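You operate a simulated robot arm through the tools that you are given. There is no shell and no other tool. Be economical: measure what you need, move in short steps, check, and stop when the job is done.

The job below is to be done with a simulated robot arm. You get a single attempt, and the scene is never put back.

Task
Tip the lot T205 pouch off the tilting shelf into the GOOD pocket.
Fine: lay it on the shelf and slide that pocket under the lip before tipping; the shelf ends level; the other pouches stay.

Only the result counts: the job must be done as asked and must still hold three seconds after the hand-in. Knocking over, shifting, dropping, spilling or breaking anything else fails it.

Robot
A 7-joint arm with a two-finger parallel gripper, fixed in place. Base frame: the origin is at the foot of the arm, x ahead of it, y to its left, z up. Units: mm, degrees, N and s.
Its first joint turns from -66.0 to 66.0 degrees. Payload 2.4 kg.
Tool frame: the origin (TCP) lies between the finger pads and is the grasp point; the fingertips stand 30 mm ahead of it; z points along the fingers, y is the line along which they close. The gripper opens to 94 mm. The fingers are 28 mm wide and 10 mm thick; the gripper's body (50 by 96 mm) begins 55 mm behind the TCP.
Orientation is told as [roll, pitch, yaw] about the base's x, y, z axes, in that order, counted from this pose: with the fingers straight down and closing along the base's y, the tool's x points along the base's -x, its y along +y and its z along -z.

Tools
- The arm moves only by the tool play_rows. Its argument "moves" is a list of rows, each an object (a shift or turn left out is 0, a gripper value left out holds the last) with "turn": the turn, a rotation vector about the tool's x, y, z in degrees, a list of three; "offset": the shift along the tool's x, y, z in mm, a list of three; "grip": the finger opening in mm, from 0 to 94. In form: [{"turn": [ax, ay, az], "offset": [dx, dy, dz], "grip": grip}, ...]. A call has 1 to 10 rows; each row is the pose to reach, as a shift and turn from the pose commanded when the call began, along the tool's axes at that moment. Each row takes 0.2 s and may step no farther than 50 mm and 8.6 degrees from the row before; otherwise, or with a gripper value out of range, the whole call is refused. Where a pose cannot be reached the arm comes as near as it can. A force on the tool above 60 N (or 10 N above the force at the start of the call, whichever is more), or a blocked arm, ends the call early, and 0.2 s more pass. The fingers move at their own pace (about 153 mm/s each) and stop on an object; they squeeze with about 33 N. The grip force told is the motor's: it shows also when the fingers shut on nothing. Time passes only in rows, and 0.2 s behind the last, so rows that repeat a pose let the fingers close. The reply holds the time, the measured pose of the TCP, the force on the tool along the base axes, the opening and the grip force, in the units named above and with some noise.
- Cameras (640 x 400 px; columns grow to the right, rows downward): "scene" is fixed at [28.7, 477.1, 1450.7]; the picture's right is [-0.76, -0.65, 0.00], its down [-0.39, 0.47, -0.79] and it looks along [0.51, -0.61, -0.61] (base axes); focal length 373 px, centre (320, 200). "wrist" rides on the gripper at [76, 14, -102] in the tool frame; the picture's right is [-0.18, 0.98, 0.00], its down [-0.75, -0.14, -0.64] and it looks along [-0.63, -0.12, 0.77] (tool axes); focal length 243 px, centre (320, 200). There is no depth. A picture from a camera that has moved, and an enlarged one, comes with that camera's place and axes in the base frame and with its lens. The place of the scene camera against the robot may be out by one fixed shift of up to 18 mm in any direction.
- capture(camera): a new picture of that camera. It takes no simulated time.
- inspect(camera, box): a new picture of the part [left, top, right, bottom] of that camera's present view, enlarged. It takes no simulated time.
- job_done(): hands the job in; it is judged then, once.

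Go step by step. Nothing tells you positions but the pictures and the camera data: compare them with the known pose of the tool, close in by small moves and look again before you grip or let go. The budget is 120 turns and 84 pictures, counting those below and the enlarged ones. Unless the task says otherwise, let go and move clear before handing in, and close with one line.

The tools are called after "Emit:" by a JSON object that holds its "op" and its "data". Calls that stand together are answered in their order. play_rows: Moves the arm, as the interface text tells. Its arguments: {"type":"object","properties":{"moves":{"type":"array","items":{"type":"object","properties":{"turn":{"type":"array","items":{"type":"number"}},"offset":{"type":"array","items":{"type":"number"}},"grip":{"type":"number"}}}}},"required":["moves"]} The other tools are called the same way: capture (camera) takes a picture; inspect (camera, box) takes an enlarged picture of a part of a camera's view; job_done () hands the job in.

At the start:

```text
clock: 0.0
ee_pos: [400.5, 37.5, 1128.0]
ee_rot: [0.0, 0.0, 0.0]
wrist_force: [-0.9, -0.7, -0.2]
grip_width: 93.9
gripper_force: 0.0
```

scene: 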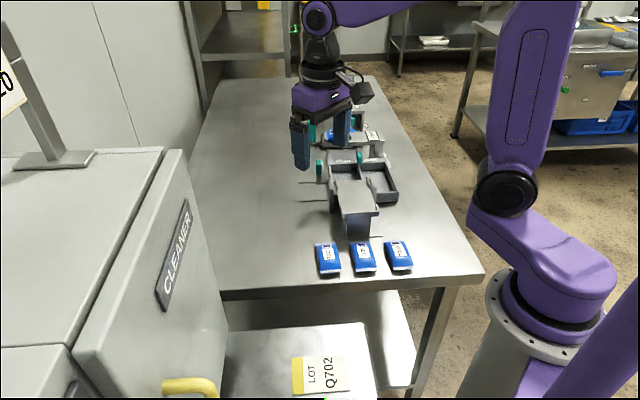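
wrist: 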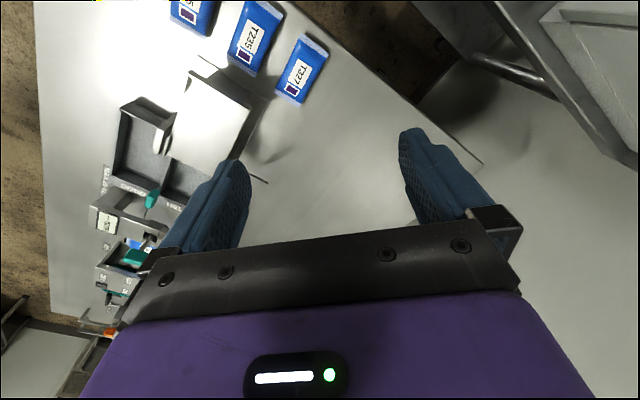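

I see three blue pouches, a tilting shelf with pocket trays and more fixtures beyond. I'll look closer before moving.

Emit:
{"op": "inspect", "data": {"camera": "scene", "box": [280, 90, 440, 290]}}

Emit:
{"op": "inspect", "data": {"camera": "wrist", "box": [60, 0, 340, 175]}}

Emit:
{"op": "inspect", "data": {"camera": "wrist", "box": [60, 140, 260, 340]}}

```text
2.00 times, centred on (360, 190) of scene
camera zoom: at [28.7, 477.1, 1450.7], right [-0.76, -0.65, 0.0], down [-0.39, 0.47, -0.79], along [0.51, -0.61, -0.61], focal length 745 px, centre (240, 220)
```

zoom: 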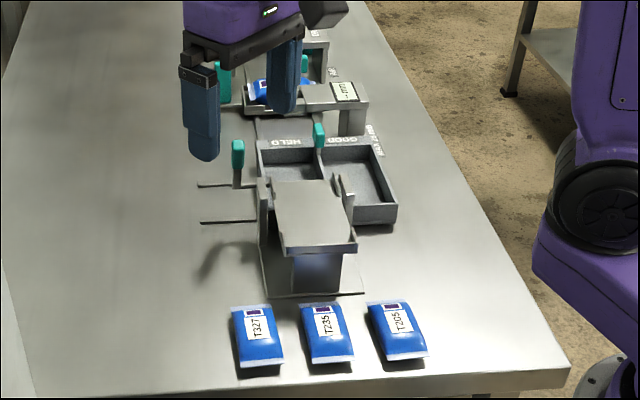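

```text
2.29 times, centred on (200, 88) of wrist
camera zoom: at [325.6, 51.8, 1231.6], right [0.18, 0.98, 0.0], down [0.75, -0.14, 0.64], along [0.63, -0.12, -0.77], focal length 555 px, centre (594, 457)
```

zoom: 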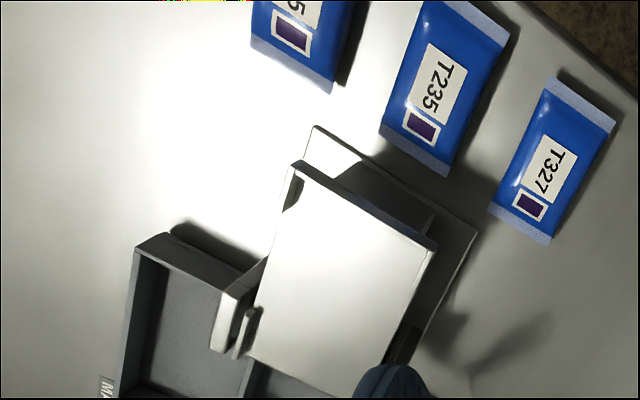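

```text
2.00 times, centred on (160, 240) of wrist
camera zoom: at [325.6, 51.8, 1231.6], right [0.18, 0.98, 0.0], down [0.75, -0.14, 0.64], along [0.63, -0.12, -0.77], focal length 485 px, centre (640, 120)
```

zoom: 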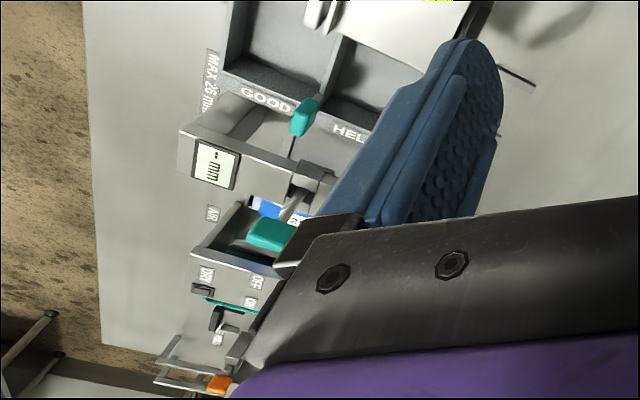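

The pouches appear left to right as T327, T235 and T205. Triangulating the two views puts them near z≈800, higher than the stated surface, so I'll move the wrist camera over the fixtures and measure again.

Emit:
{"op": "play_rows", "data": {"moves": [{"offset": [0, -45, 0]}, {"offset": [0, -90, 0]}, {"offset": [0, -135, 0]}, {"offset": [0, -180, 0]}, {"offset": [0, -220, 0]}, {"offset": [0, -220, 0]}]}}

Emit:
{"op": "capture", "data": {"camera": "wrist"}}

Emit:
{"op": "capture", "data": {"camera": "scene"}}

```text
clock: 1.4
ee_pos: [398.7, -183.5, 1130.3]
ee_rot: [-0.1, 0.0, 0.0]
wrist_force: [0.9, -0.7, 0.1]
grip_width: 93.8
gripper_force: 0.0
```

```text
78 pictures are left
camera wrist: at [323.9, -169.2, 1232.7], right [0.18, 0.98, 0.0], down [0.75, -0.14, 0.64], along [0.63, -0.12, -0.77], focal length 243 px, centre (320, 200)
```

wrist: 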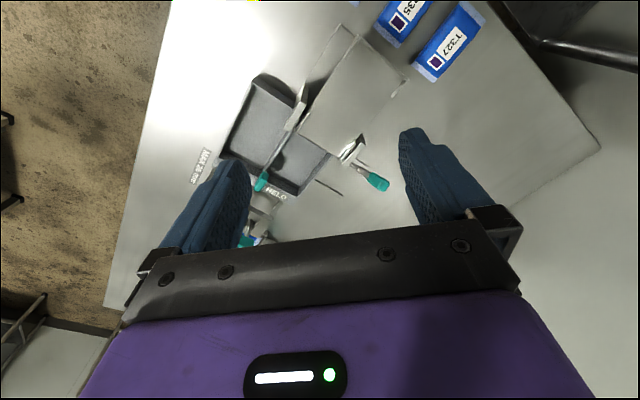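

```text
77 pictures are left
```

scene: 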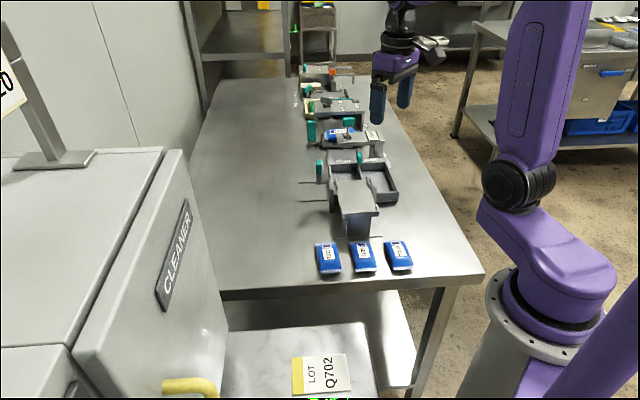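

The height is confirmed: pouch tops are at z≈812, so the real surface is near 795. Next I'll enlarge the shelf and trays.

Emit:
{"op": "inspect", "data": {"camera": "wrist", "box": [180, 10, 420, 250]}}

Emit:
{"op": "inspect", "data": {"camera": "scene", "box": [290, 140, 410, 240]}}

Emit:
{"op": "inspect", "data": {"camera": "scene", "box": [290, 50, 410, 150]}}

```text
1.67 times, centred on (300, 130) of wrist
camera zoom: at [323.9, -169.2, 1232.7], right [0.18, 0.98, 0.0], down [0.75, -0.14, 0.64], along [0.63, -0.12, -0.77], focal length 404 px, centre (353, 317)
```

zoom: 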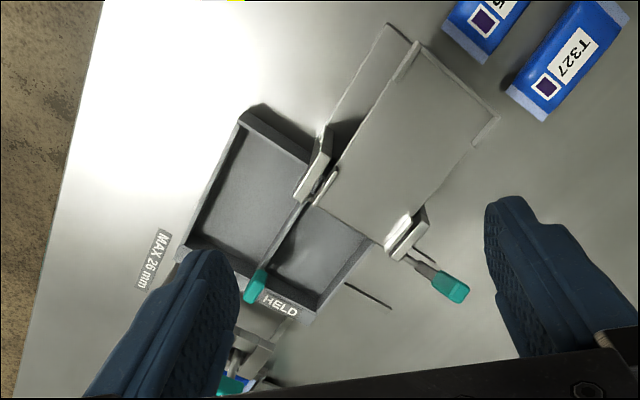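

```text
4.00 times, centred on (350, 190) of scene
camera zoom: at [28.7, 477.1, 1450.7], right [-0.76, -0.65, 0.0], down [-0.39, 0.47, -0.79], along [0.51, -0.61, -0.61], focal length 1490 px, centre (200, 240)
```

zoom: 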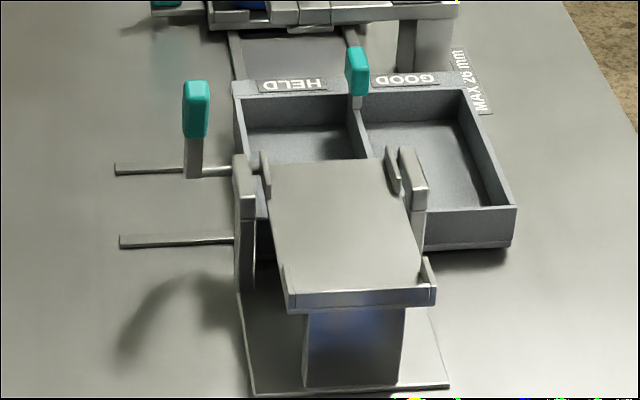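

```text
4.00 times, centred on (350, 100) of scene
camera zoom: at [28.7, 477.1, 1450.7], right [-0.76, -0.65, 0.0], down [-0.39, 0.47, -0.79], along [0.51, -0.61, -0.61], focal length 1490 px, centre (200, 600)
```

zoom: 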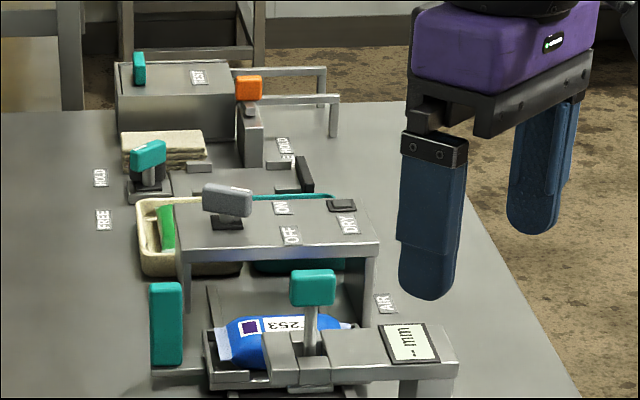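

I've worked out the mechanism. The HELD pocket is under the lip now, the tray slides along its rods by a middle teal handle, and the side teal handle tilts the shelf. The whole rig is yawed about -40°, so I'll go above T205 with the fingers aligned to that.

Emit:
{"op": "play_rows", "data": {"moves": [{"offset": [20, 10.6, 34], "turn": [0, 0, 8.1]}, {"offset": [40, 21, 68], "turn": [0, 0, 16.2]}, {"offset": [60, 32, 102], "turn": [0, 0, 24.3]}, {"offset": [80, 42, 136], "turn": [0, 0, 32.4]}, {"offset": [100, 52, 168], "turn": [0, 0, 40.5], "grip": 70}, {"offset": [100, 52, 168], "turn": [0, 0, 40.5]}]}}

Emit:
{"op": "capture", "data": {"camera": "wrist"}}

Emit:
{"op": "inspect", "data": {"camera": "scene", "box": [290, 140, 450, 290]}}

```text
clock: 2.8
ee_pos: [300.3, -131.0, 960.5]
ee_rot: [0.0, 0.1, -40.4]
wrist_force: [-0.1, -0.3, -0.1]
grip_width: 70.0
gripper_force: 0.0
out of reach, approached as far as the arm can: row 5
```

```text
73 pictures are left
camera wrist: at [253.2, -70.1, 1063.3], right [0.78, 0.63, 0.0], down [0.48, -0.6, 0.64], along [0.4, -0.5, -0.77], focal length 243 px, centre (320, 200)
```

wrist: 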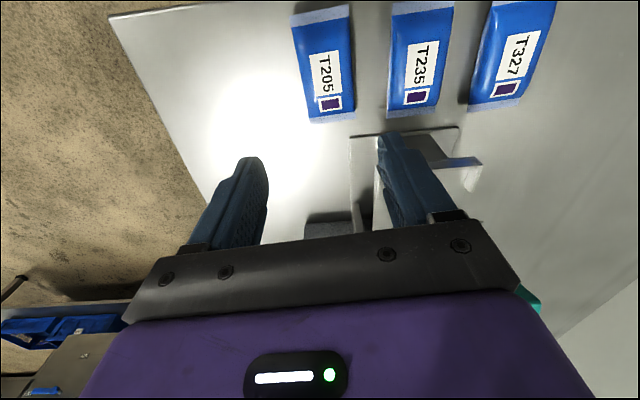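

```text
2.67 times, centred on (370, 215) of scene
camera zoom: at [28.7, 477.1, 1450.7], right [-0.76, -0.65, 0.0], down [-0.39, 0.47, -0.79], along [0.51, -0.61, -0.61], focal length 994 px, centre (187, 160)
```

zoom: 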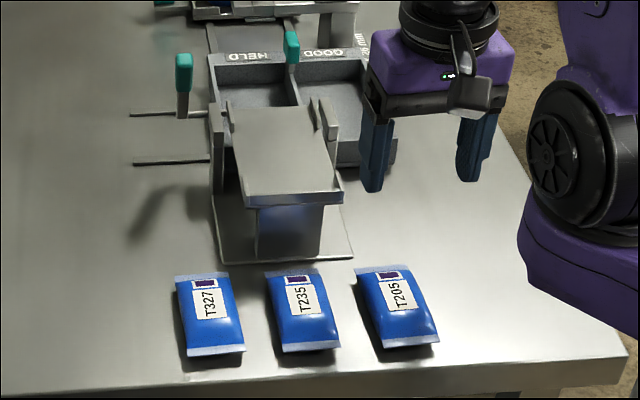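

T205 sits about (292,-110), nearly aligned with the gripper's yaw. I'll shift over it and descend partway to refine.

Emit:
{"op": "play_rows", "data": {"moves": [{"offset": [10, 5, 30]}, {"offset": [19.7, 10.8, 65]}, {"offset": [19.7, 10.8, 65]}]}}

Emit:
{"op": "capture", "data": {"camera": "wrist"}}

Emit:
{"op": "inspect", "data": {"camera": "scene", "box": [320, 180, 440, 290]}}

```text
clock: 3.6
ee_pos: [292.5, -110.5, 896.1]
ee_rot: [0.0, -0.1, -40.5]
wrist_force: [-0.4, 0.2, 0.3]
grip_width: 70.2
gripper_force: 0.0
```

```text
71 pictures are left
camera wrist: at [246.0, -48.5, 998.6], right [0.78, 0.63, 0.0], down [0.48, -0.6, 0.64], along [0.4, -0.5, -0.77], focal length 243 px, centre (320, 200)
```

wrist: 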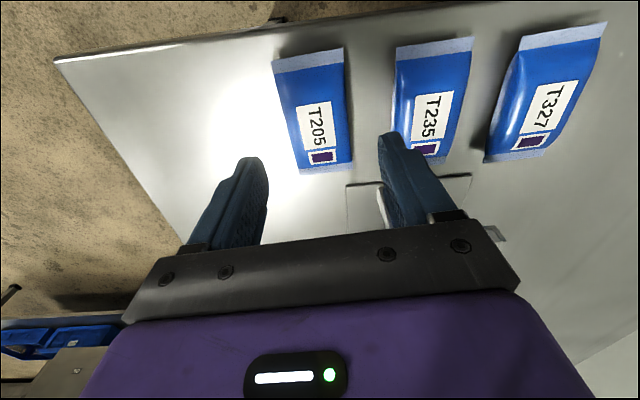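

```text
3.64 times, centred on (380, 235) of scene
camera zoom: at [28.7, 477.1, 1450.7], right [-0.76, -0.65, 0.0], down [-0.39, 0.47, -0.79], along [0.51, -0.61, -0.61], focal length 1355 px, centre (102, 73)
```

zoom: 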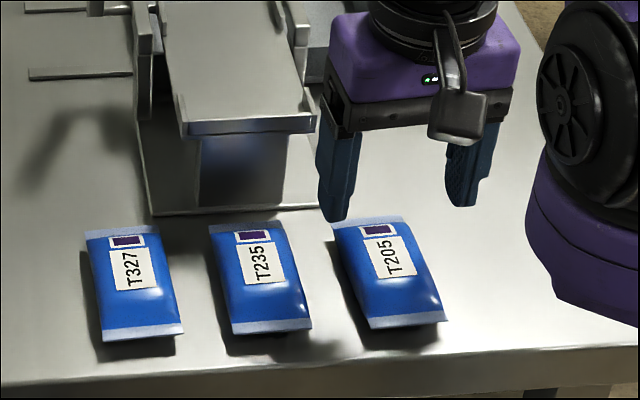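

T205's centre is (293.5,-109.5), and the table corner triangulates to z≈797. I'll descend with the fingers straddling the pouch and check from the scene.

Emit:
{"op": "play_rows", "data": {"moves": [{"offset": [-1, 1, 25]}, {"offset": [-1, 1, 45]}, {"offset": [-1, 1, 56]}, {"offset": [-1, 1, 56]}]}}

Emit:
{"op": "inspect", "data": {"camera": "scene", "box": [340, 200, 440, 280]}}

Emit:
{"op": "capture", "data": {"camera": "wrist"}}

```text
clock: 4.6
ee_pos: [295.0, -110.3, 838.7]
ee_rot: [0.0, 0.1, -40.4]
wrist_force: [-0.2, 0.4, 0.1]
grip_width: 69.9
gripper_force: 0.1
```

```text
5.00 times, centred on (390, 240) of scene
camera zoom: at [28.7, 477.1, 1450.7], right [-0.76, -0.65, 0.0], down [-0.39, 0.47, -0.79], along [0.51, -0.61, -0.61], focal length 1863 px, centre (-30, 0)
```

zoom: 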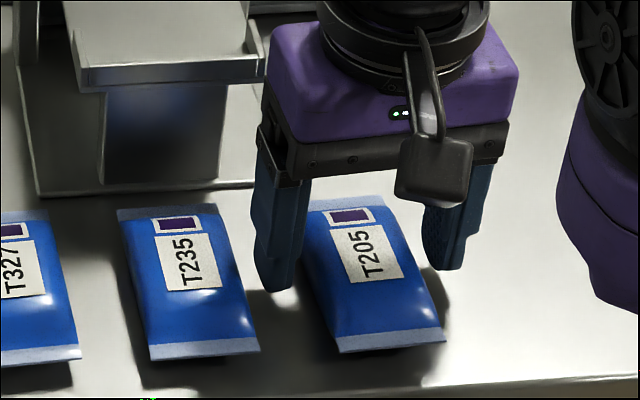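

```text
68 pictures are left
camera wrist: at [247.4, -49.5, 942.6], right [0.78, 0.63, 0.0], down [0.48, -0.6, 0.64], along [0.4, -0.5, -0.77], focal length 243 px, centre (320, 200)
```

wrist: 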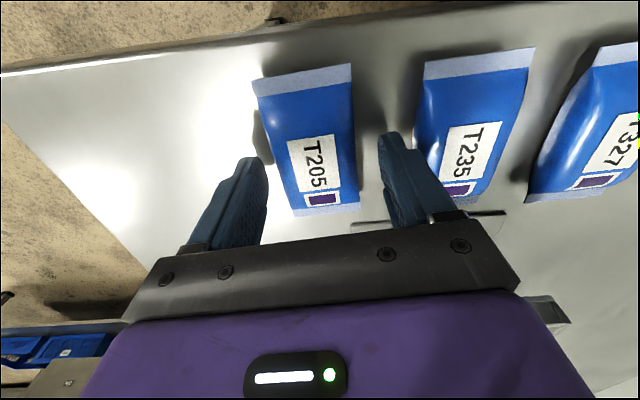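

The fingers straddle T205 and are nearly centred on it. I'll lower a little more while watching force, then close.

Emit:
{"op": "play_rows", "data": {"moves": [{"offset": [0, 0, 4]}, {"offset": [0, 0, 8]}, {"offset": [0, 0, 10]}, {"offset": [0, 0, 10]}]}}

Emit:
{"op": "inspect", "data": {"camera": "scene", "box": [340, 200, 440, 280]}}

```text
clock: 5.6
ee_pos: [293.6, -110.5, 829.7]
ee_rot: [0.2, 0.0, -40.4]
wrist_force: [-0.3, 0.6, 8.7]
grip_width: 70.0
gripper_force: 0.0
```

```text
5.00 times, centred on (390, 240) of scene
camera zoom: at [28.7, 477.1, 1450.6], right [-0.76, -0.65, 0.0], down [-0.39, 0.47, -0.79], along [0.51, -0.61, -0.61], focal length 1863 px, centre (-30, 0)
```

zoom: 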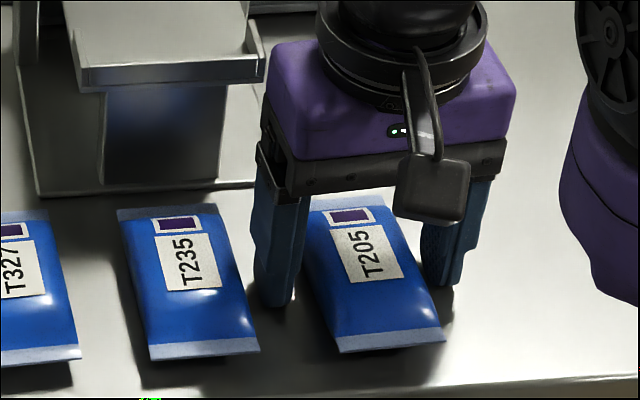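

The tips touched the table with light force, so the table is at z≈800. I'll rise 4 mm and close on the pouch.

Emit:
{"op": "play_rows", "data": {"moves": [{"offset": [0, 0, -4]}, {"offset": [0, 0, -4], "grip": 20}, {"offset": [0, 0, -4]}, {"offset": [0, 0, -4]}, {"offset": [0, 0, -20]}, {"offset": [0, 0, -50]}, {"offset": [0, 0, -50]}]}}

Emit:
{"op": "capture", "data": {"camera": "wrist"}}

Emit:
{"op": "inspect", "data": {"camera": "scene", "box": [300, 140, 440, 280]}}

```text
clock: 7.2
ee_pos: [293.4, -108.0, 880.0]
ee_rot: [0.0, 0.1, -40.6]
wrist_force: [-0.4, -0.2, 0.1]
grip_width: 20.3
gripper_force: 0.1
```

```text
66 pictures are left
camera wrist: at [245.9, -47.7, 983.1], right [0.78, 0.63, 0.0], down [0.48, -0.6, 0.64], along [0.4, -0.5, -0.77], focal length 243 px, centre (320, 200)
```

wrist: 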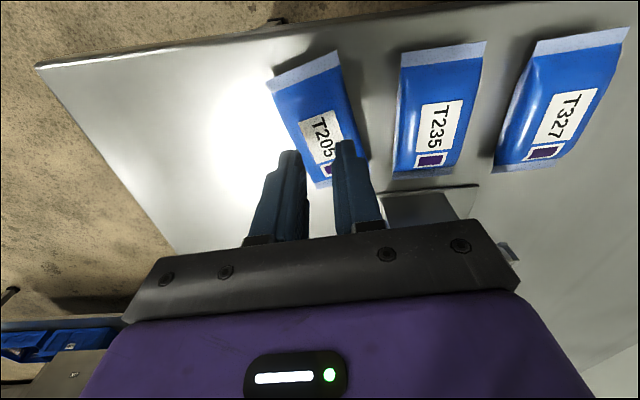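

```text
2.86 times, centred on (370, 210) of scene
camera zoom: at [28.7, 477.1, 1450.7], right [-0.76, -0.65, 0.0], down [-0.39, 0.47, -0.79], along [0.51, -0.61, -0.61], focal length 1065 px, centre (177, 171)
```

zoom: 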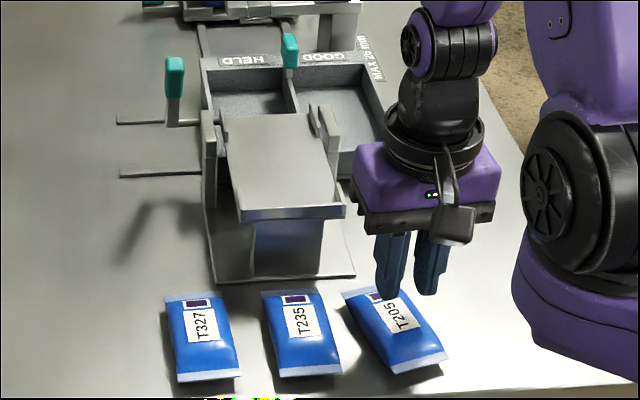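

The grip missed: the fingers were about 15 mm too far toward the label end, and the pouch slipped and rotated a bit in place. I'll look closely before realigning.

Emit:
{"op": "inspect", "data": {"camera": "wrist", "box": [230, 20, 430, 220]}}

```text
2.00 times, centred on (330, 120) of wrist
camera zoom: at [245.9, -47.7, 983.1], right [0.78, 0.63, 0.0], down [0.48, -0.6, 0.64], along [0.4, -0.5, -0.77], focal length 485 px, centre (300, 360)
```

zoom: 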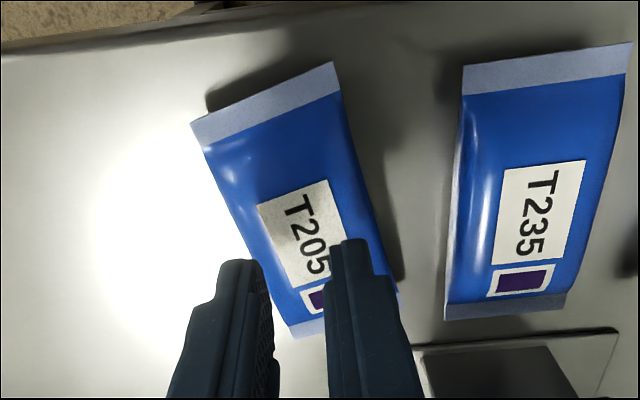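

T205 now has a yaw of about -30.5°. I'll realign, move back toward its centre, open, and hover low to compare directly with the fingertips.

Emit:
{"op": "play_rows", "data": {"moves": [{"offset": [0, 0, -10], "grip": 74}, {"offset": [7, 2, -10], "turn": [0, 0, -5]}, {"offset": [14, 4, 0], "turn": [0, 0, -10]}, {"offset": [14, 4, 25], "turn": [0, 0, -10]}, {"offset": [14, 4, 38], "turn": [0, 0, -10]}, {"offset": [14, 4, 38], "turn": [0, 0, -10]}]}}

Emit:
{"op": "capture", "data": {"camera": "wrist"}}

Emit:
{"op": "inspect", "data": {"camera": "scene", "box": [340, 200, 440, 280]}}

```text
clock: 8.6
ee_pos: [286.4, -98.1, 842.4]
ee_rot: [-0.1, 0.0, -30.6]
wrist_force: [0.5, -0.2, 0.4]
grip_width: 74.2
gripper_force: 0.0
```

```text
63 pictures are left
camera wrist: at [229.0, -46.8, 945.0], right [0.66, 0.75, 0.0], down [0.58, -0.5, 0.64], along [0.48, -0.42, -0.77], focal length 243 px, centre (320, 200)
```

wrist: 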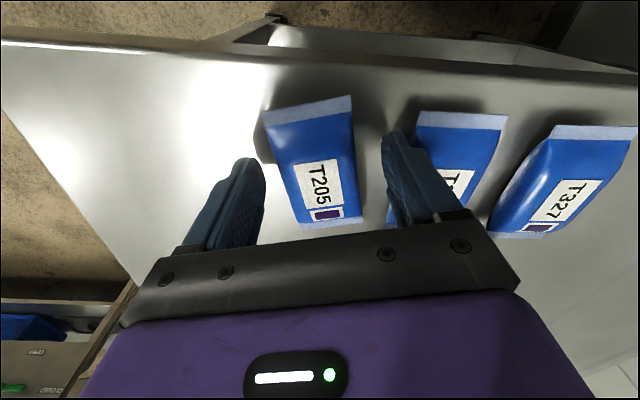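

```text
5.00 times, centred on (390, 240) of scene
camera zoom: at [28.7, 477.1, 1450.7], right [-0.76, -0.65, 0.0], down [-0.39, 0.47, -0.79], along [0.51, -0.61, -0.61], focal length 1863 px, centre (-30, 0)
```

zoom: 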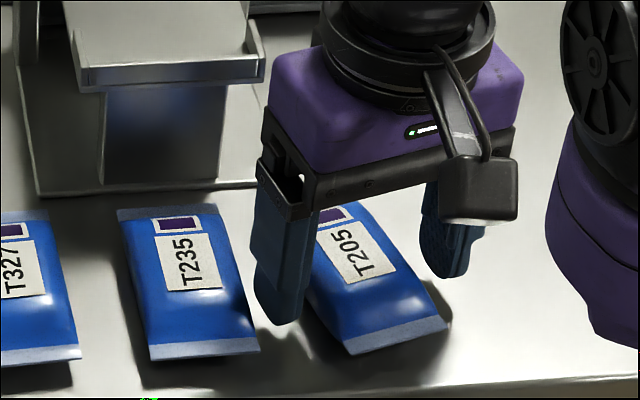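

The pouch is now nearly centred between the fingers. I'll shift 4 mm back, lower to just above the table, and close without lifting.

Emit:
{"op": "play_rows", "data": {"moves": [{"offset": [4, -1, 0], "grip": 68}, {"offset": [4, -1, 6]}, {"offset": [4, -1, 10.5]}, {"offset": [4, -1, 10.5]}, {"offset": [4, -1, 10.5], "grip": 10}, {"offset": [4, -1, 10.5]}, {"offset": [4, -1, 10.5]}]}}

Emit:
{"op": "capture", "data": {"camera": "wrist"}}

```text
clock: 10.2
ee_pos: [281.0, -95.3, 830.5]
ee_rot: [0.1, 0.0, -30.5]
wrist_force: [-1.0, 0.2, 0.4]
grip_width: 49.1
gripper_force: 33.0
```

```text
61 pictures are left
camera wrist: at [224.3, -45.0, 934.2], right [0.66, 0.75, 0.0], down [0.58, -0.5, 0.64], along [0.48, -0.42, -0.77], focal length 243 px, centre (320, 200)
```

wrist: 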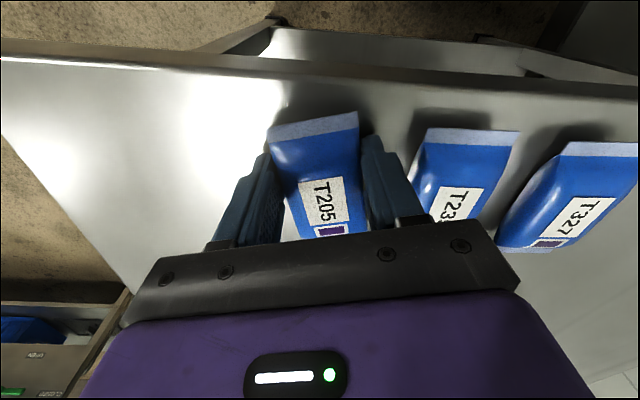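

The fingers stopped on the pouch at 49 mm with 33 N. I'll lift it slowly.

Emit:
{"op": "play_rows", "data": {"moves": [{"offset": [0, 0, -6]}, {"offset": [0, 0, -15]}, {"offset": [0, 0, -40]}, {"offset": [0, 0, -80]}, {"offset": [0, 0, -120]}, {"offset": [0, 0, -120]}]}}

Emit:
{"op": "capture", "data": {"camera": "scene"}}

Emit:
{"op": "capture", "data": {"camera": "wrist"}}

```text
clock: 11.6
ee_pos: [281.7, -95.9, 951.0]
ee_rot: [0.1, -0.1, -30.4]
wrist_force: [1.0, 0.0, 0.0]
grip_width: 49.0
gripper_force: 32.7
```

```text
60 pictures are left
```

scene: 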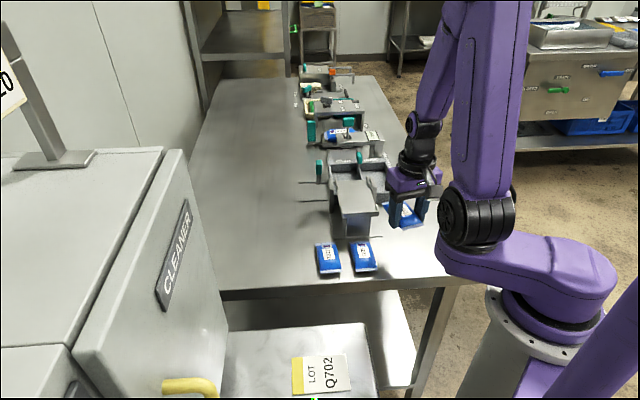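

```text
59 pictures are left
camera wrist: at [225.0, -45.3, 1054.0], right [0.66, 0.75, 0.0], down [0.58, -0.5, 0.64], along [0.48, -0.42, -0.77], focal length 243 px, centre (320, 200)
```

wrist: 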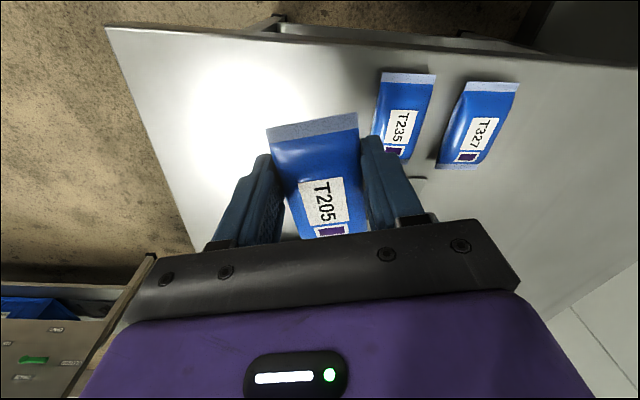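

T205 is held securely. From the earlier views the shelf is around (444,-153), z≈900, yaw≈-44.5°. I'll carry the pouch high over it and look.

Emit:
{"op": "play_rows", "data": {"moves": [{"offset": [0, 0, -35]}, {"offset": [-10, 3, -69]}, {"offset": [-45, 10, -69], "turn": [0, 0, 4]}, {"offset": [-85, 20, -69], "turn": [0, 0, 8]}, {"offset": [-125, 29, -69], "turn": [0, 0, 12]}, {"offset": [-158, 36, -69], "turn": [0, 0, 14]}, {"offset": [-158, 36, -69], "turn": [0, 0, 14]}]}}

Emit:
{"op": "capture", "data": {"camera": "wrist"}}

Emit:
{"op": "inspect", "data": {"camera": "scene", "box": [280, 100, 440, 260]}}

```text
clock: 13.2
ee_pos: [434.4, -146.9, 1020.1]
ee_rot: [0.0, 0.0, -44.5]
wrist_force: [0.0, 0.6, -0.6]
grip_width: 49.1
gripper_force: 32.8
```

```text
58 pictures are left
camera wrist: at [391.8, -83.0, 1123.6], right [0.82, 0.57, 0.0], down [0.44, -0.63, 0.64], along [0.37, -0.53, -0.77], focal length 243 px, centre (320, 200)
```

wrist: 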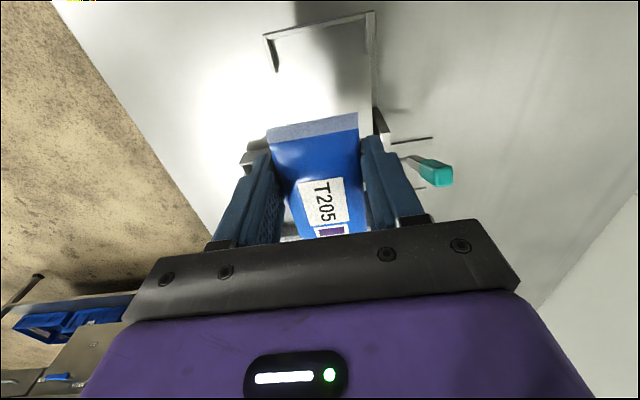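

```text
2.50 times, centred on (360, 180) of scene
camera zoom: at [28.8, 477.1, 1450.7], right [-0.76, -0.65, 0.0], down [-0.39, 0.47, -0.79], along [0.51, -0.61, -0.61], focal length 932 px, centre (220, 250)
```

zoom: 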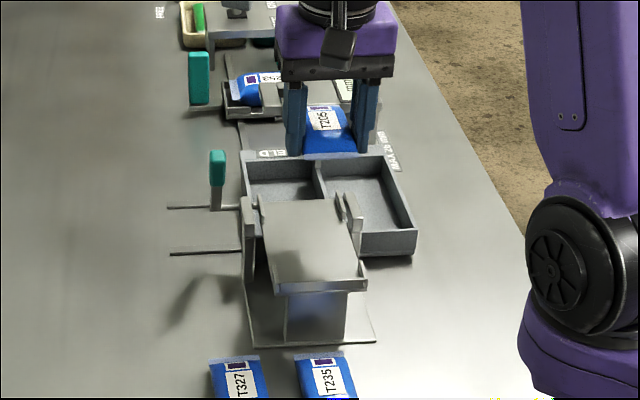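

Two independent wrist-view pairs agree: the rail corners are at (369,-131) and (432,-68), the lip is about 150 mm along, and the surface is at z≈867. The pouch is held about 18 mm off its middle. I'll lower to just above the shelf and check.

Emit:
{"op": "play_rows", "data": {"moves": [{"offset": [-1, 9.5, 0], "turn": [0, 0, 2]}, {"offset": [-1, 9.5, 40], "turn": [0, 0, 2]}, {"offset": [-1, 9.5, 80], "turn": [0, 0, 2]}, {"offset": [-1, 9.5, 100], "turn": [0, 0, 2]}, {"offset": [-1, 9.5, 100], "turn": [0, 0, 2]}]}}

Emit:
{"op": "capture", "data": {"camera": "wrist"}}

Emit:
{"op": "inspect", "data": {"camera": "scene", "box": [300, 130, 420, 250]}}

```text
clock: 14.4
ee_pos: [442.2, -140.1, 920.3]
ee_rot: [0.0, 0.1, -46.6]
wrist_force: [0.0, -0.1, -0.3]
grip_width: 49.0
gripper_force: 33.1
```

```text
56 pictures are left
camera wrist: at [403.8, -74.6, 1022.7], right [0.84, 0.54, 0.0], down [0.42, -0.64, 0.64], along [0.35, -0.54, -0.77], focal length 243 px, centre (320, 200)
```

wrist: 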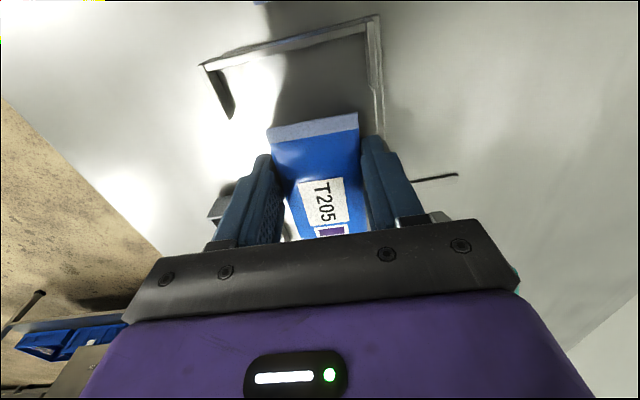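

```text
3.33 times, centred on (360, 190) of scene
camera zoom: at [28.7, 477.1, 1450.7], right [-0.76, -0.65, 0.0], down [-0.39, 0.47, -0.79], along [0.51, -0.61, -0.61], focal length 1242 px, centre (187, 233)
```

zoom: 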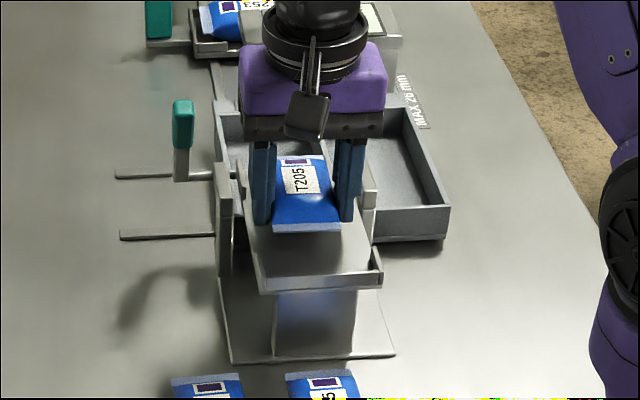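

The pouch is centred over the shelf. I'll lower slowly to contact.

Emit:
{"op": "play_rows", "data": {"moves": [{"offset": [0, 0, 8]}, {"offset": [0, 0, 14]}, {"offset": [0, 0, 17]}, {"offset": [0, 0, 17]}]}}

Emit:
{"op": "inspect", "data": {"camera": "scene", "box": [310, 150, 410, 240]}}

```text
clock: 15.4
ee_pos: [443.6, -139.4, 905.4]
ee_rot: [0.0, -0.2, -46.6]
wrist_force: [-6.4, 2.5, 19.2]
grip_width: 49.1
gripper_force: 32.8
stopped in row 4: the force on the tool passed its limit (the readings are from after the stop); the commanded pose is now the measured one
```

```text
4.44 times, centred on (360, 195) of scene
camera zoom: at [28.3, 477.3, 1450.6], right [-0.76, -0.65, 0.0], down [-0.39, 0.47, -0.79], along [0.51, -0.61, -0.61], focal length 1656 px, centre (142, 222)
```

zoom: 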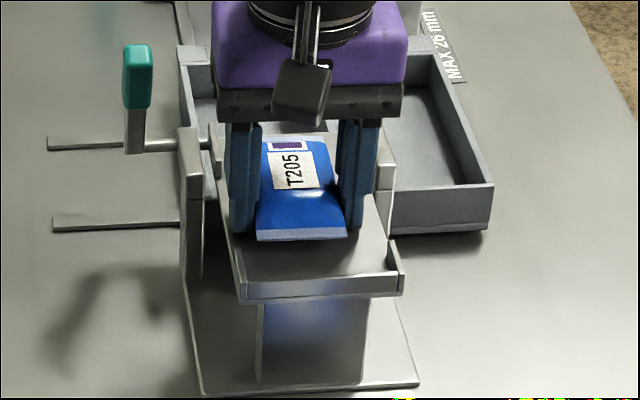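

The tips touched the shelf at z≈874. I'll rise about 1.5 mm, open modestly, and check before leaving.

Emit:
{"op": "play_rows", "data": {"moves": [{"offset": [0, 0, -1.5]}, {"offset": [0, 0, -1.5], "grip": 62}, {"offset": [0, 0, -1.5]}, {"offset": [0, 0, -3]}, {"offset": [0, 0, -30]}, {"offset": [0, 0, -75]}, {"offset": [0, 0, -110]}, {"offset": [40, 0, -110]}, {"offset": [40, 0, -110]}]}}

Emit:
{"op": "capture", "data": {"camera": "wrist"}}

Emit:
{"op": "inspect", "data": {"camera": "scene", "box": [290, 130, 420, 250]}}

```text
clock: 17.4
ee_pos: [413.7, -111.7, 1015.7]
ee_rot: [0.0, -0.2, -46.4]
wrist_force: [-0.1, 1.0, -0.1]
grip_width: 61.9
gripper_force: 0.0
```

```text
53 pictures are left
camera wrist: at [373.2, -45.7, 1118.4], right [0.84, 0.54, 0.0], down [0.41, -0.64, 0.64], along [0.35, -0.54, -0.77], focal length 243 px, centre (320, 200)
```

wrist: 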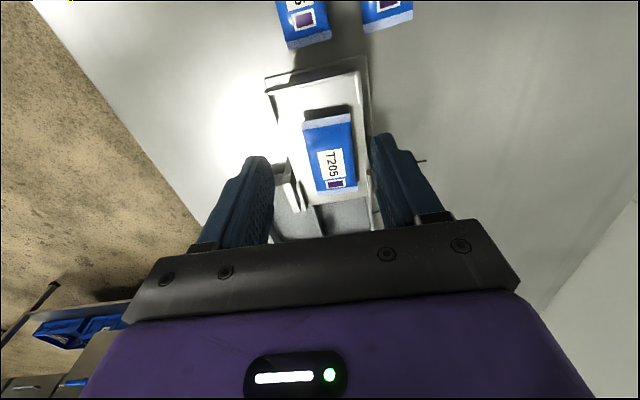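

```text
3.33 times, centred on (355, 190) of scene
camera zoom: at [28.7, 477.1, 1450.7], right [-0.76, -0.65, 0.0], down [-0.39, 0.47, -0.79], along [0.51, -0.61, -0.61], focal length 1242 px, centre (203, 233)
```

zoom: 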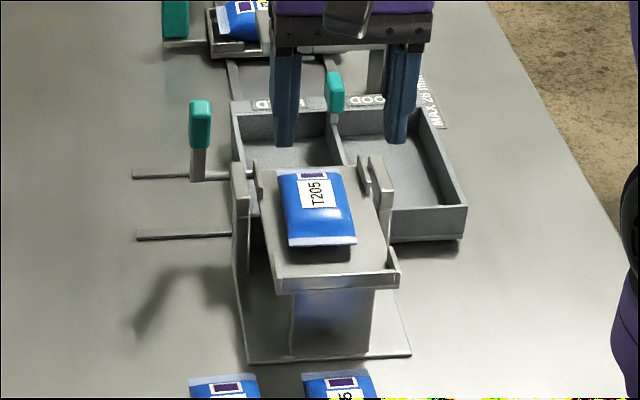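

T205 lies flat on the shelf. Next is the tray: GOOD has to move about 84 mm along +u to sit under the lip. I'll close the fingers and go look at the tray's outer wall, which is easier to reach than its far handle.

Emit:
{"op": "play_rows", "data": {"moves": [{"offset": [-30, -32, 0], "grip": 0}, {"offset": [-60, -64, 0]}, {"offset": [-90, -96, 0]}, {"offset": [-120, -128, 0]}, {"offset": [-148, -160, 0], "turn": [0, 0, -1.4]}, {"offset": [-148, -160, 0], "turn": [0, 0, -1.4]}]}}

Emit:
{"op": "capture", "data": {"camera": "wrist"}}

Emit:
{"op": "inspect", "data": {"camera": "scene", "box": [290, 110, 430, 250]}}

```text
clock: 18.8
ee_pos: [403.1, -327.8, 1015.8]
ee_rot: [0.0, -0.2, -45.0]
wrist_force: [0.6, -0.3, 0.6]
grip_width: 0.0
gripper_force: 32.7
```

```text
51 pictures are left
camera wrist: at [360.6, -263.8, 1117.8], right [0.83, 0.56, 0.0], down [0.43, -0.63, 0.64], along [0.36, -0.53, -0.77], focal length 243 px, centre (320, 200)
```

wrist: 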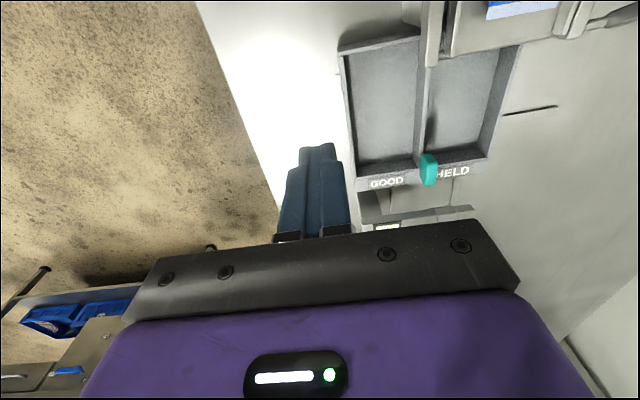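

```text
2.86 times, centred on (360, 180) of scene
camera zoom: at [28.8, 477.1, 1450.7], right [-0.76, -0.65, 0.0], down [-0.39, 0.47, -0.79], along [0.51, -0.61, -0.61], focal length 1065 px, centre (206, 257)
```

zoom: 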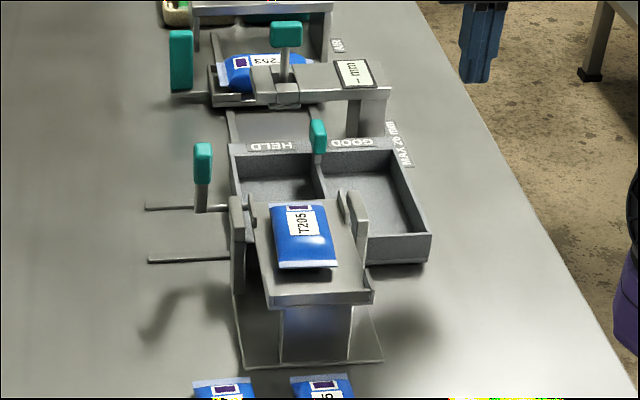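

I've measured the tray: outer wall at u≈81, divider at 166, far wall at 258, so the pitch is about 88 and HELD is centred under the lip now. I'll lower the closed fingers just outside the GOOD-side wall.

Emit:
{"op": "play_rows", "data": {"moves": [{"offset": [-22, -3, 40]}, {"offset": [-43, -3, 80]}, {"offset": [-43, -3, 120]}, {"offset": [-43, -3, 150]}, {"offset": [-43, -3, 172]}, {"offset": [-43, -3, 172]}]}}

Emit:
{"op": "capture", "data": {"camera": "wrist"}}

Emit:
{"op": "inspect", "data": {"camera": "scene", "box": [290, 110, 430, 250]}}

```text
clock: 20.2
ee_pos: [429.9, -361.5, 842.0]
ee_rot: [0.0, -0.3, -45.1]
wrist_force: [-0.6, -0.7, 0.0]
grip_width: 0.0
gripper_force: 32.9
```

```text
49 pictures are left
camera wrist: at [388.5, -297.3, 945.2], right [0.83, 0.56, 0.0], down [0.43, -0.63, 0.64], along [0.36, -0.53, -0.76], focal length 243 px, centre (320, 200)
```

wrist: 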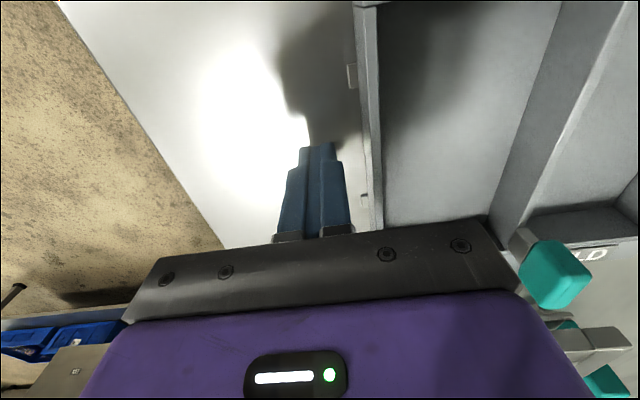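

```text
2.86 times, centred on (360, 180) of scene
camera zoom: at [28.7, 477.1, 1450.7], right [-0.76, -0.65, 0.0], down [-0.39, 0.47, -0.79], along [0.51, -0.61, -0.61], focal length 1065 px, centre (206, 257)
```

zoom: 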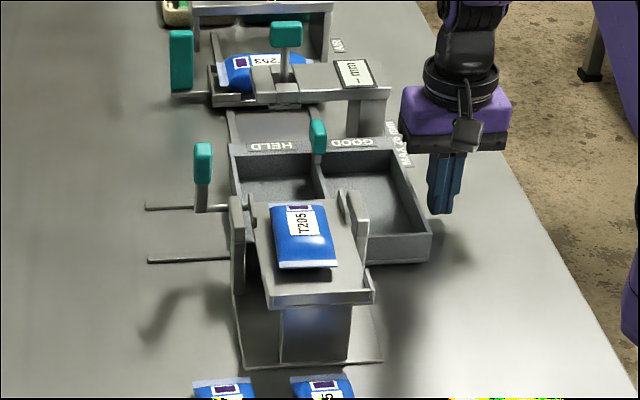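

The fingers are beside the wall at the right depth. I'll push along +u gradually.

Emit:
{"op": "play_rows", "data": {"moves": [{"offset": [0, 10, 0]}, {"offset": [0, 18, 0]}, {"offset": [0, 24, 0]}, {"offset": [0, 30, 0]}, {"offset": [0, 37, 0]}, {"offset": [0, 44, 0]}, {"offset": [0, 50, 0]}, {"offset": [0, 50, 0]}]}}

Emit:
{"op": "capture", "data": {"camera": "wrist"}}

Emit:
{"op": "inspect", "data": {"camera": "scene", "box": [290, 110, 430, 250]}}

```text
clock: 22.0
ee_pos: [466.2, -327.2, 843.9]
ee_rot: [0.1, -0.1, -45.1]
wrist_force: [0.3, -0.8, 1.6]
grip_width: 0.1
gripper_force: 33.3
```

```text
47 pictures are left
camera wrist: at [424.3, -262.8, 946.0], right [0.83, 0.56, 0.0], down [0.43, -0.63, 0.64], along [0.36, -0.53, -0.76], focal length 243 px, centre (320, 200)
```

wrist: 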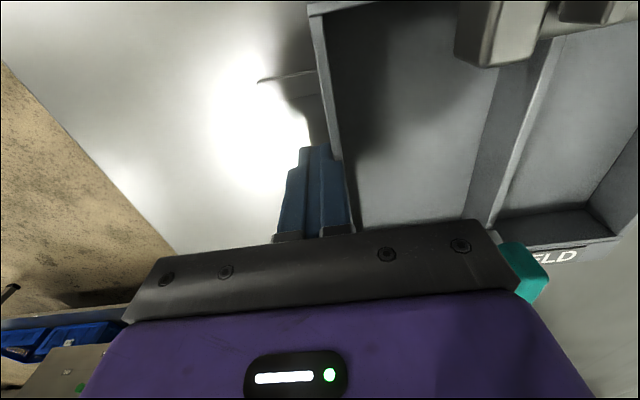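

```text
2.86 times, centred on (360, 180) of scene
camera zoom: at [28.7, 477.1, 1450.7], right [-0.76, -0.65, 0.0], down [-0.39, 0.47, -0.79], along [0.51, -0.61, -0.61], focal length 1065 px, centre (206, 257)
```

zoom: 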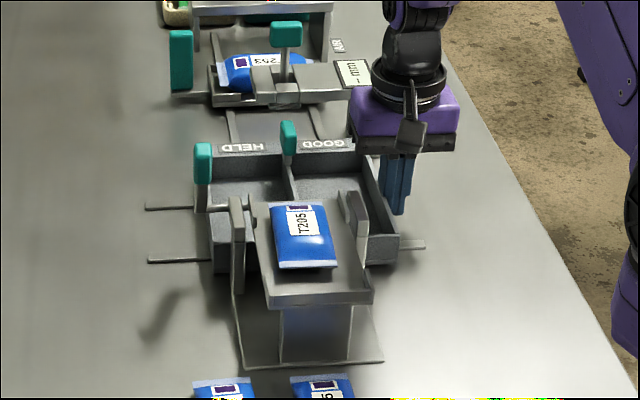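

The tray slides freely. I'll push the remaining ~60 mm, watching for an end stop.

Emit:
{"op": "play_rows", "data": {"moves": [{"offset": [0, 8, 0]}, {"offset": [0, 16, 0]}, {"offset": [0, 24, 0]}, {"offset": [0, 32, 0]}, {"offset": [0, 40, 0]}, {"offset": [0, 47, 0]}, {"offset": [0, 54, 0]}, {"offset": [0, 54, 0]}]}}

Emit:
{"op": "capture", "data": {"camera": "wrist"}}

Emit:
{"op": "inspect", "data": {"camera": "scene", "box": [290, 110, 430, 250]}}

```text
clock: 23.8
ee_pos: [505.2, -289.4, 843.0]
ee_rot: [0.0, 0.0, -45.2]
wrist_force: [0.0, 0.2, -0.2]
grip_width: 0.1
gripper_force: 32.9
```

```text
45 pictures are left
camera wrist: at [462.5, -223.9, 945.5], right [0.83, 0.56, 0.0], down [0.43, -0.63, 0.64], along [0.36, -0.53, -0.77], focal length 243 px, centre (320, 200)
```

wrist: 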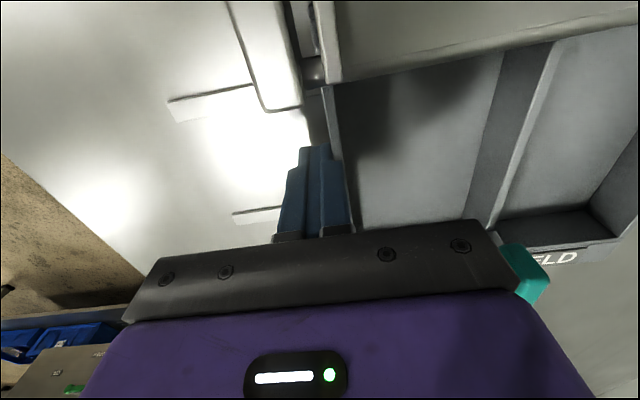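

```text
2.86 times, centred on (360, 180) of scene
camera zoom: at [28.7, 477.1, 1450.7], right [-0.76, -0.65, 0.0], down [-0.39, 0.47, -0.79], along [0.51, -0.61, -0.61], focal length 1065 px, centre (206, 257)
```

zoom: 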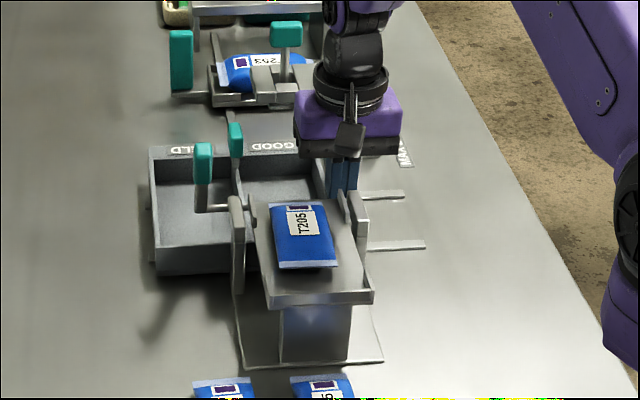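

GOOD is nearly under the lip, about 5–8 mm short of where HELD was centred. I'll push on gently.

Emit:
{"op": "play_rows", "data": {"moves": [{"offset": [0, 3, 0]}, {"offset": [0, 6, 0]}, {"offset": [0, 7, 0]}, {"offset": [0, 7, 0]}]}}

Emit:
{"op": "inspect", "data": {"camera": "scene", "box": [290, 110, 430, 250]}}

Emit:
{"op": "capture", "data": {"camera": "wrist"}}

```text
clock: 24.8
ee_pos: [505.9, -286.4, 842.5]
ee_rot: [0.0, 0.0, -45.4]
wrist_force: [-23.1, -15.0, 4.4]
grip_width: 0.0
gripper_force: 32.6
```

```text
2.86 times, centred on (360, 180) of scene
camera zoom: at [28.1, 476.8, 1450.8], right [-0.76, -0.65, 0.0], down [-0.39, 0.47, -0.79], along [0.51, -0.6, -0.61], focal length 1065 px, centre (206, 257)
```

zoom: 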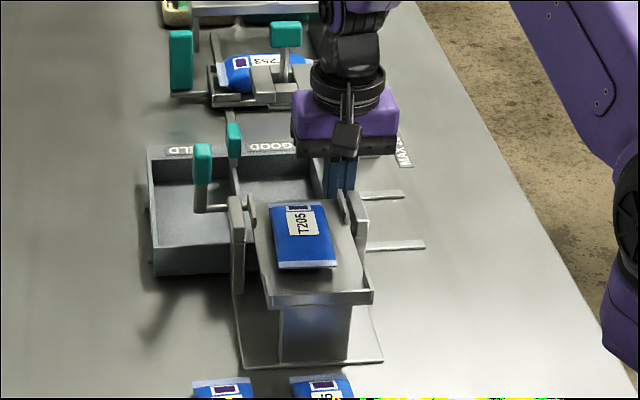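

```text
42 pictures are left
camera wrist: at [464.7, -222.4, 945.8], right [0.83, 0.56, 0.0], down [0.43, -0.64, 0.64], along [0.36, -0.53, -0.77], focal length 243 px, centre (320, 200)
```

wrist: 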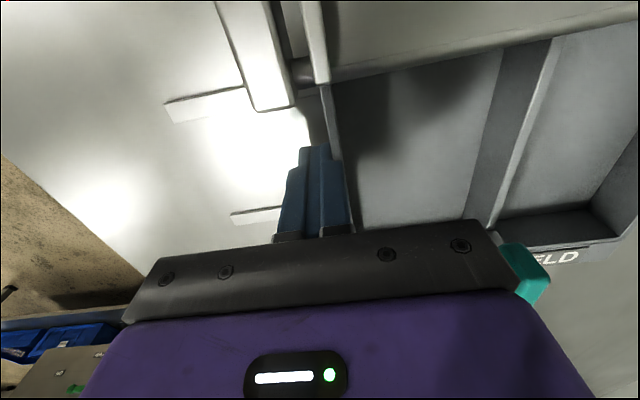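

The tray is against its end stop, so GOOD is under the lip. I'll back off, rise, and go look at the tilt lever.

Emit:
{"op": "play_rows", "data": {"moves": [{"offset": [0, -10, 0]}, {"offset": [0, -30, 0]}, {"offset": [0, -30, -40]}, {"offset": [0, -30, -85]}, {"offset": [0, -30, -130]}, {"offset": [0, -30, -170]}, {"offset": [0, -30, -210]}, {"offset": [0, -30, -210]}]}}

Emit:
{"op": "inspect", "data": {"camera": "scene", "box": [290, 130, 410, 250]}}

Emit:
{"op": "capture", "data": {"camera": "wrist"}}

```text
clock: 26.6
ee_pos: [486.9, -306.7, 1053.2]
ee_rot: [0.0, -0.1, -45.1]
wrist_force: [-0.3, -0.7, -0.9]
grip_width: 0.1
gripper_force: 33.1
```

```text
3.33 times, centred on (350, 190) of scene
camera zoom: at [28.7, 477.1, 1450.7], right [-0.76, -0.65, 0.0], down [-0.39, 0.47, -0.79], along [0.51, -0.61, -0.61], focal length 1242 px, centre (220, 233)
```

zoom: 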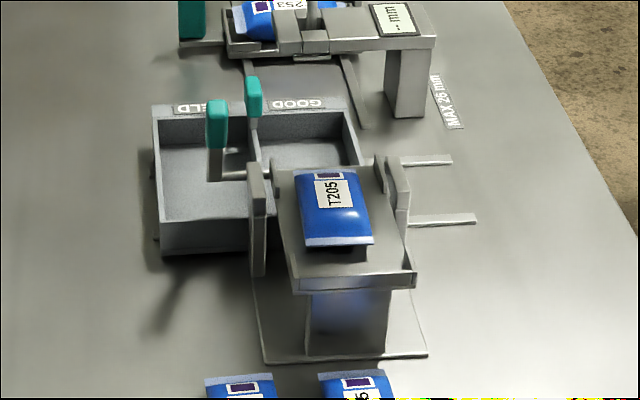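

```text
40 pictures are left
camera wrist: at [445.8, -242.4, 1156.5], right [0.83, 0.56, 0.0], down [0.43, -0.63, 0.64], along [0.36, -0.53, -0.77], focal length 243 px, centre (320, 200)
```

wrist: 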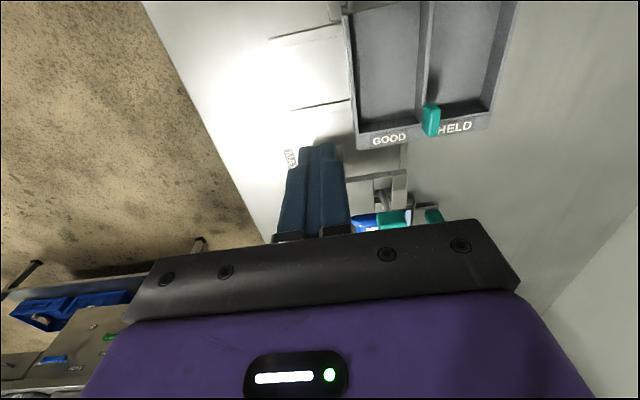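

The tray is correctly placed. I'll move to view the tilt lever.

Emit:
{"op": "play_rows", "data": {"moves": [{"offset": [30, 28, 0]}, {"offset": [60, 56, 0]}, {"offset": [90, 85, 0]}, {"offset": [120, 114, 0]}, {"offset": [150, 142, 0]}, {"offset": [175, 165, 0]}, {"offset": [175, 165, 0]}]}}

Emit:
{"op": "capture", "data": {"camera": "wrist"}}

```text
clock: 28.2
ee_pos: [481.8, -63.2, 1052.7]
ee_rot: [0.2, -0.2, -45.2]
wrist_force: [-0.7, 0.3, 0.4]
grip_width: 0.0
gripper_force: 33.4
```

```text
39 pictures are left
camera wrist: at [439.4, 0.3, 1155.4], right [0.83, 0.56, 0.0], down [0.43, -0.63, 0.64], along [0.36, -0.53, -0.76], focal length 243 px, centre (320, 200)
```

wrist: 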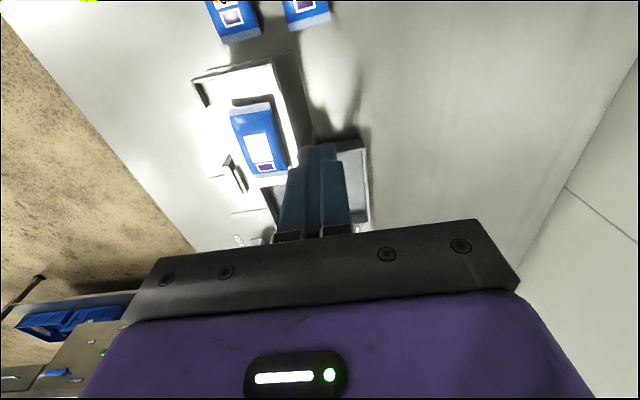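

The fingers hide the lever, so I'll step back and sideways for a clear view.

Emit:
{"op": "play_rows", "data": {"moves": [{"offset": [35, 25, 0]}, {"offset": [70, 50, 0]}, {"offset": [85, 65, 0]}, {"offset": [85, 65, 0]}]}}

Emit:
{"op": "inspect", "data": {"camera": "wrist", "box": [120, 40, 360, 240]}}

Emit:
{"op": "play_rows", "data": {"moves": [{"offset": [0, -40, 0]}, {"offset": [0, -85, 0]}, {"offset": [0, -130, 0]}, {"offset": [0, -130, 0]}]}}

Emit:
{"op": "inspect", "data": {"camera": "wrist", "box": [240, 40, 480, 240]}}

```text
clock: 29.2
ee_pos: [467.9, 43.4, 1051.0]
ee_rot: [0.1, -0.2, -45.2]
wrist_force: [0.5, 0.1, -0.3]
grip_width: 0.4
gripper_force: 32.8
```

```text
2.00 times, centred on (240, 140) of wrist
camera zoom: at [424.9, 107.8, 1153.9], right [0.83, 0.56, 0.0], down [0.43, -0.63, 0.64], along [0.36, -0.53, -0.77], focal length 485 px, centre (480, 320)
```

zoom: 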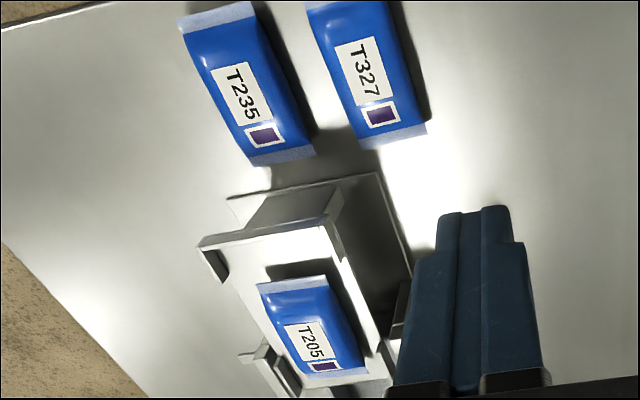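

```text
clock: 30.2
ee_pos: [376.5, -48.2, 1053.0]
ee_rot: [0.1, -0.3, -45.0]
wrist_force: [-1.2, 0.2, 0.5]
grip_width: 0.1
gripper_force: 33.6
```

```text
2.00 times, centred on (360, 140) of wrist
camera zoom: at [333.9, 14.8, 1156.2], right [0.83, 0.56, 0.0], down [0.43, -0.63, 0.64], along [0.36, -0.53, -0.77], focal length 485 px, centre (240, 320)
```

zoom: 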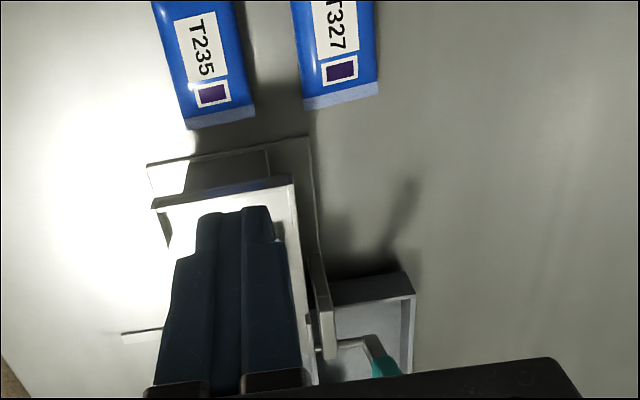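

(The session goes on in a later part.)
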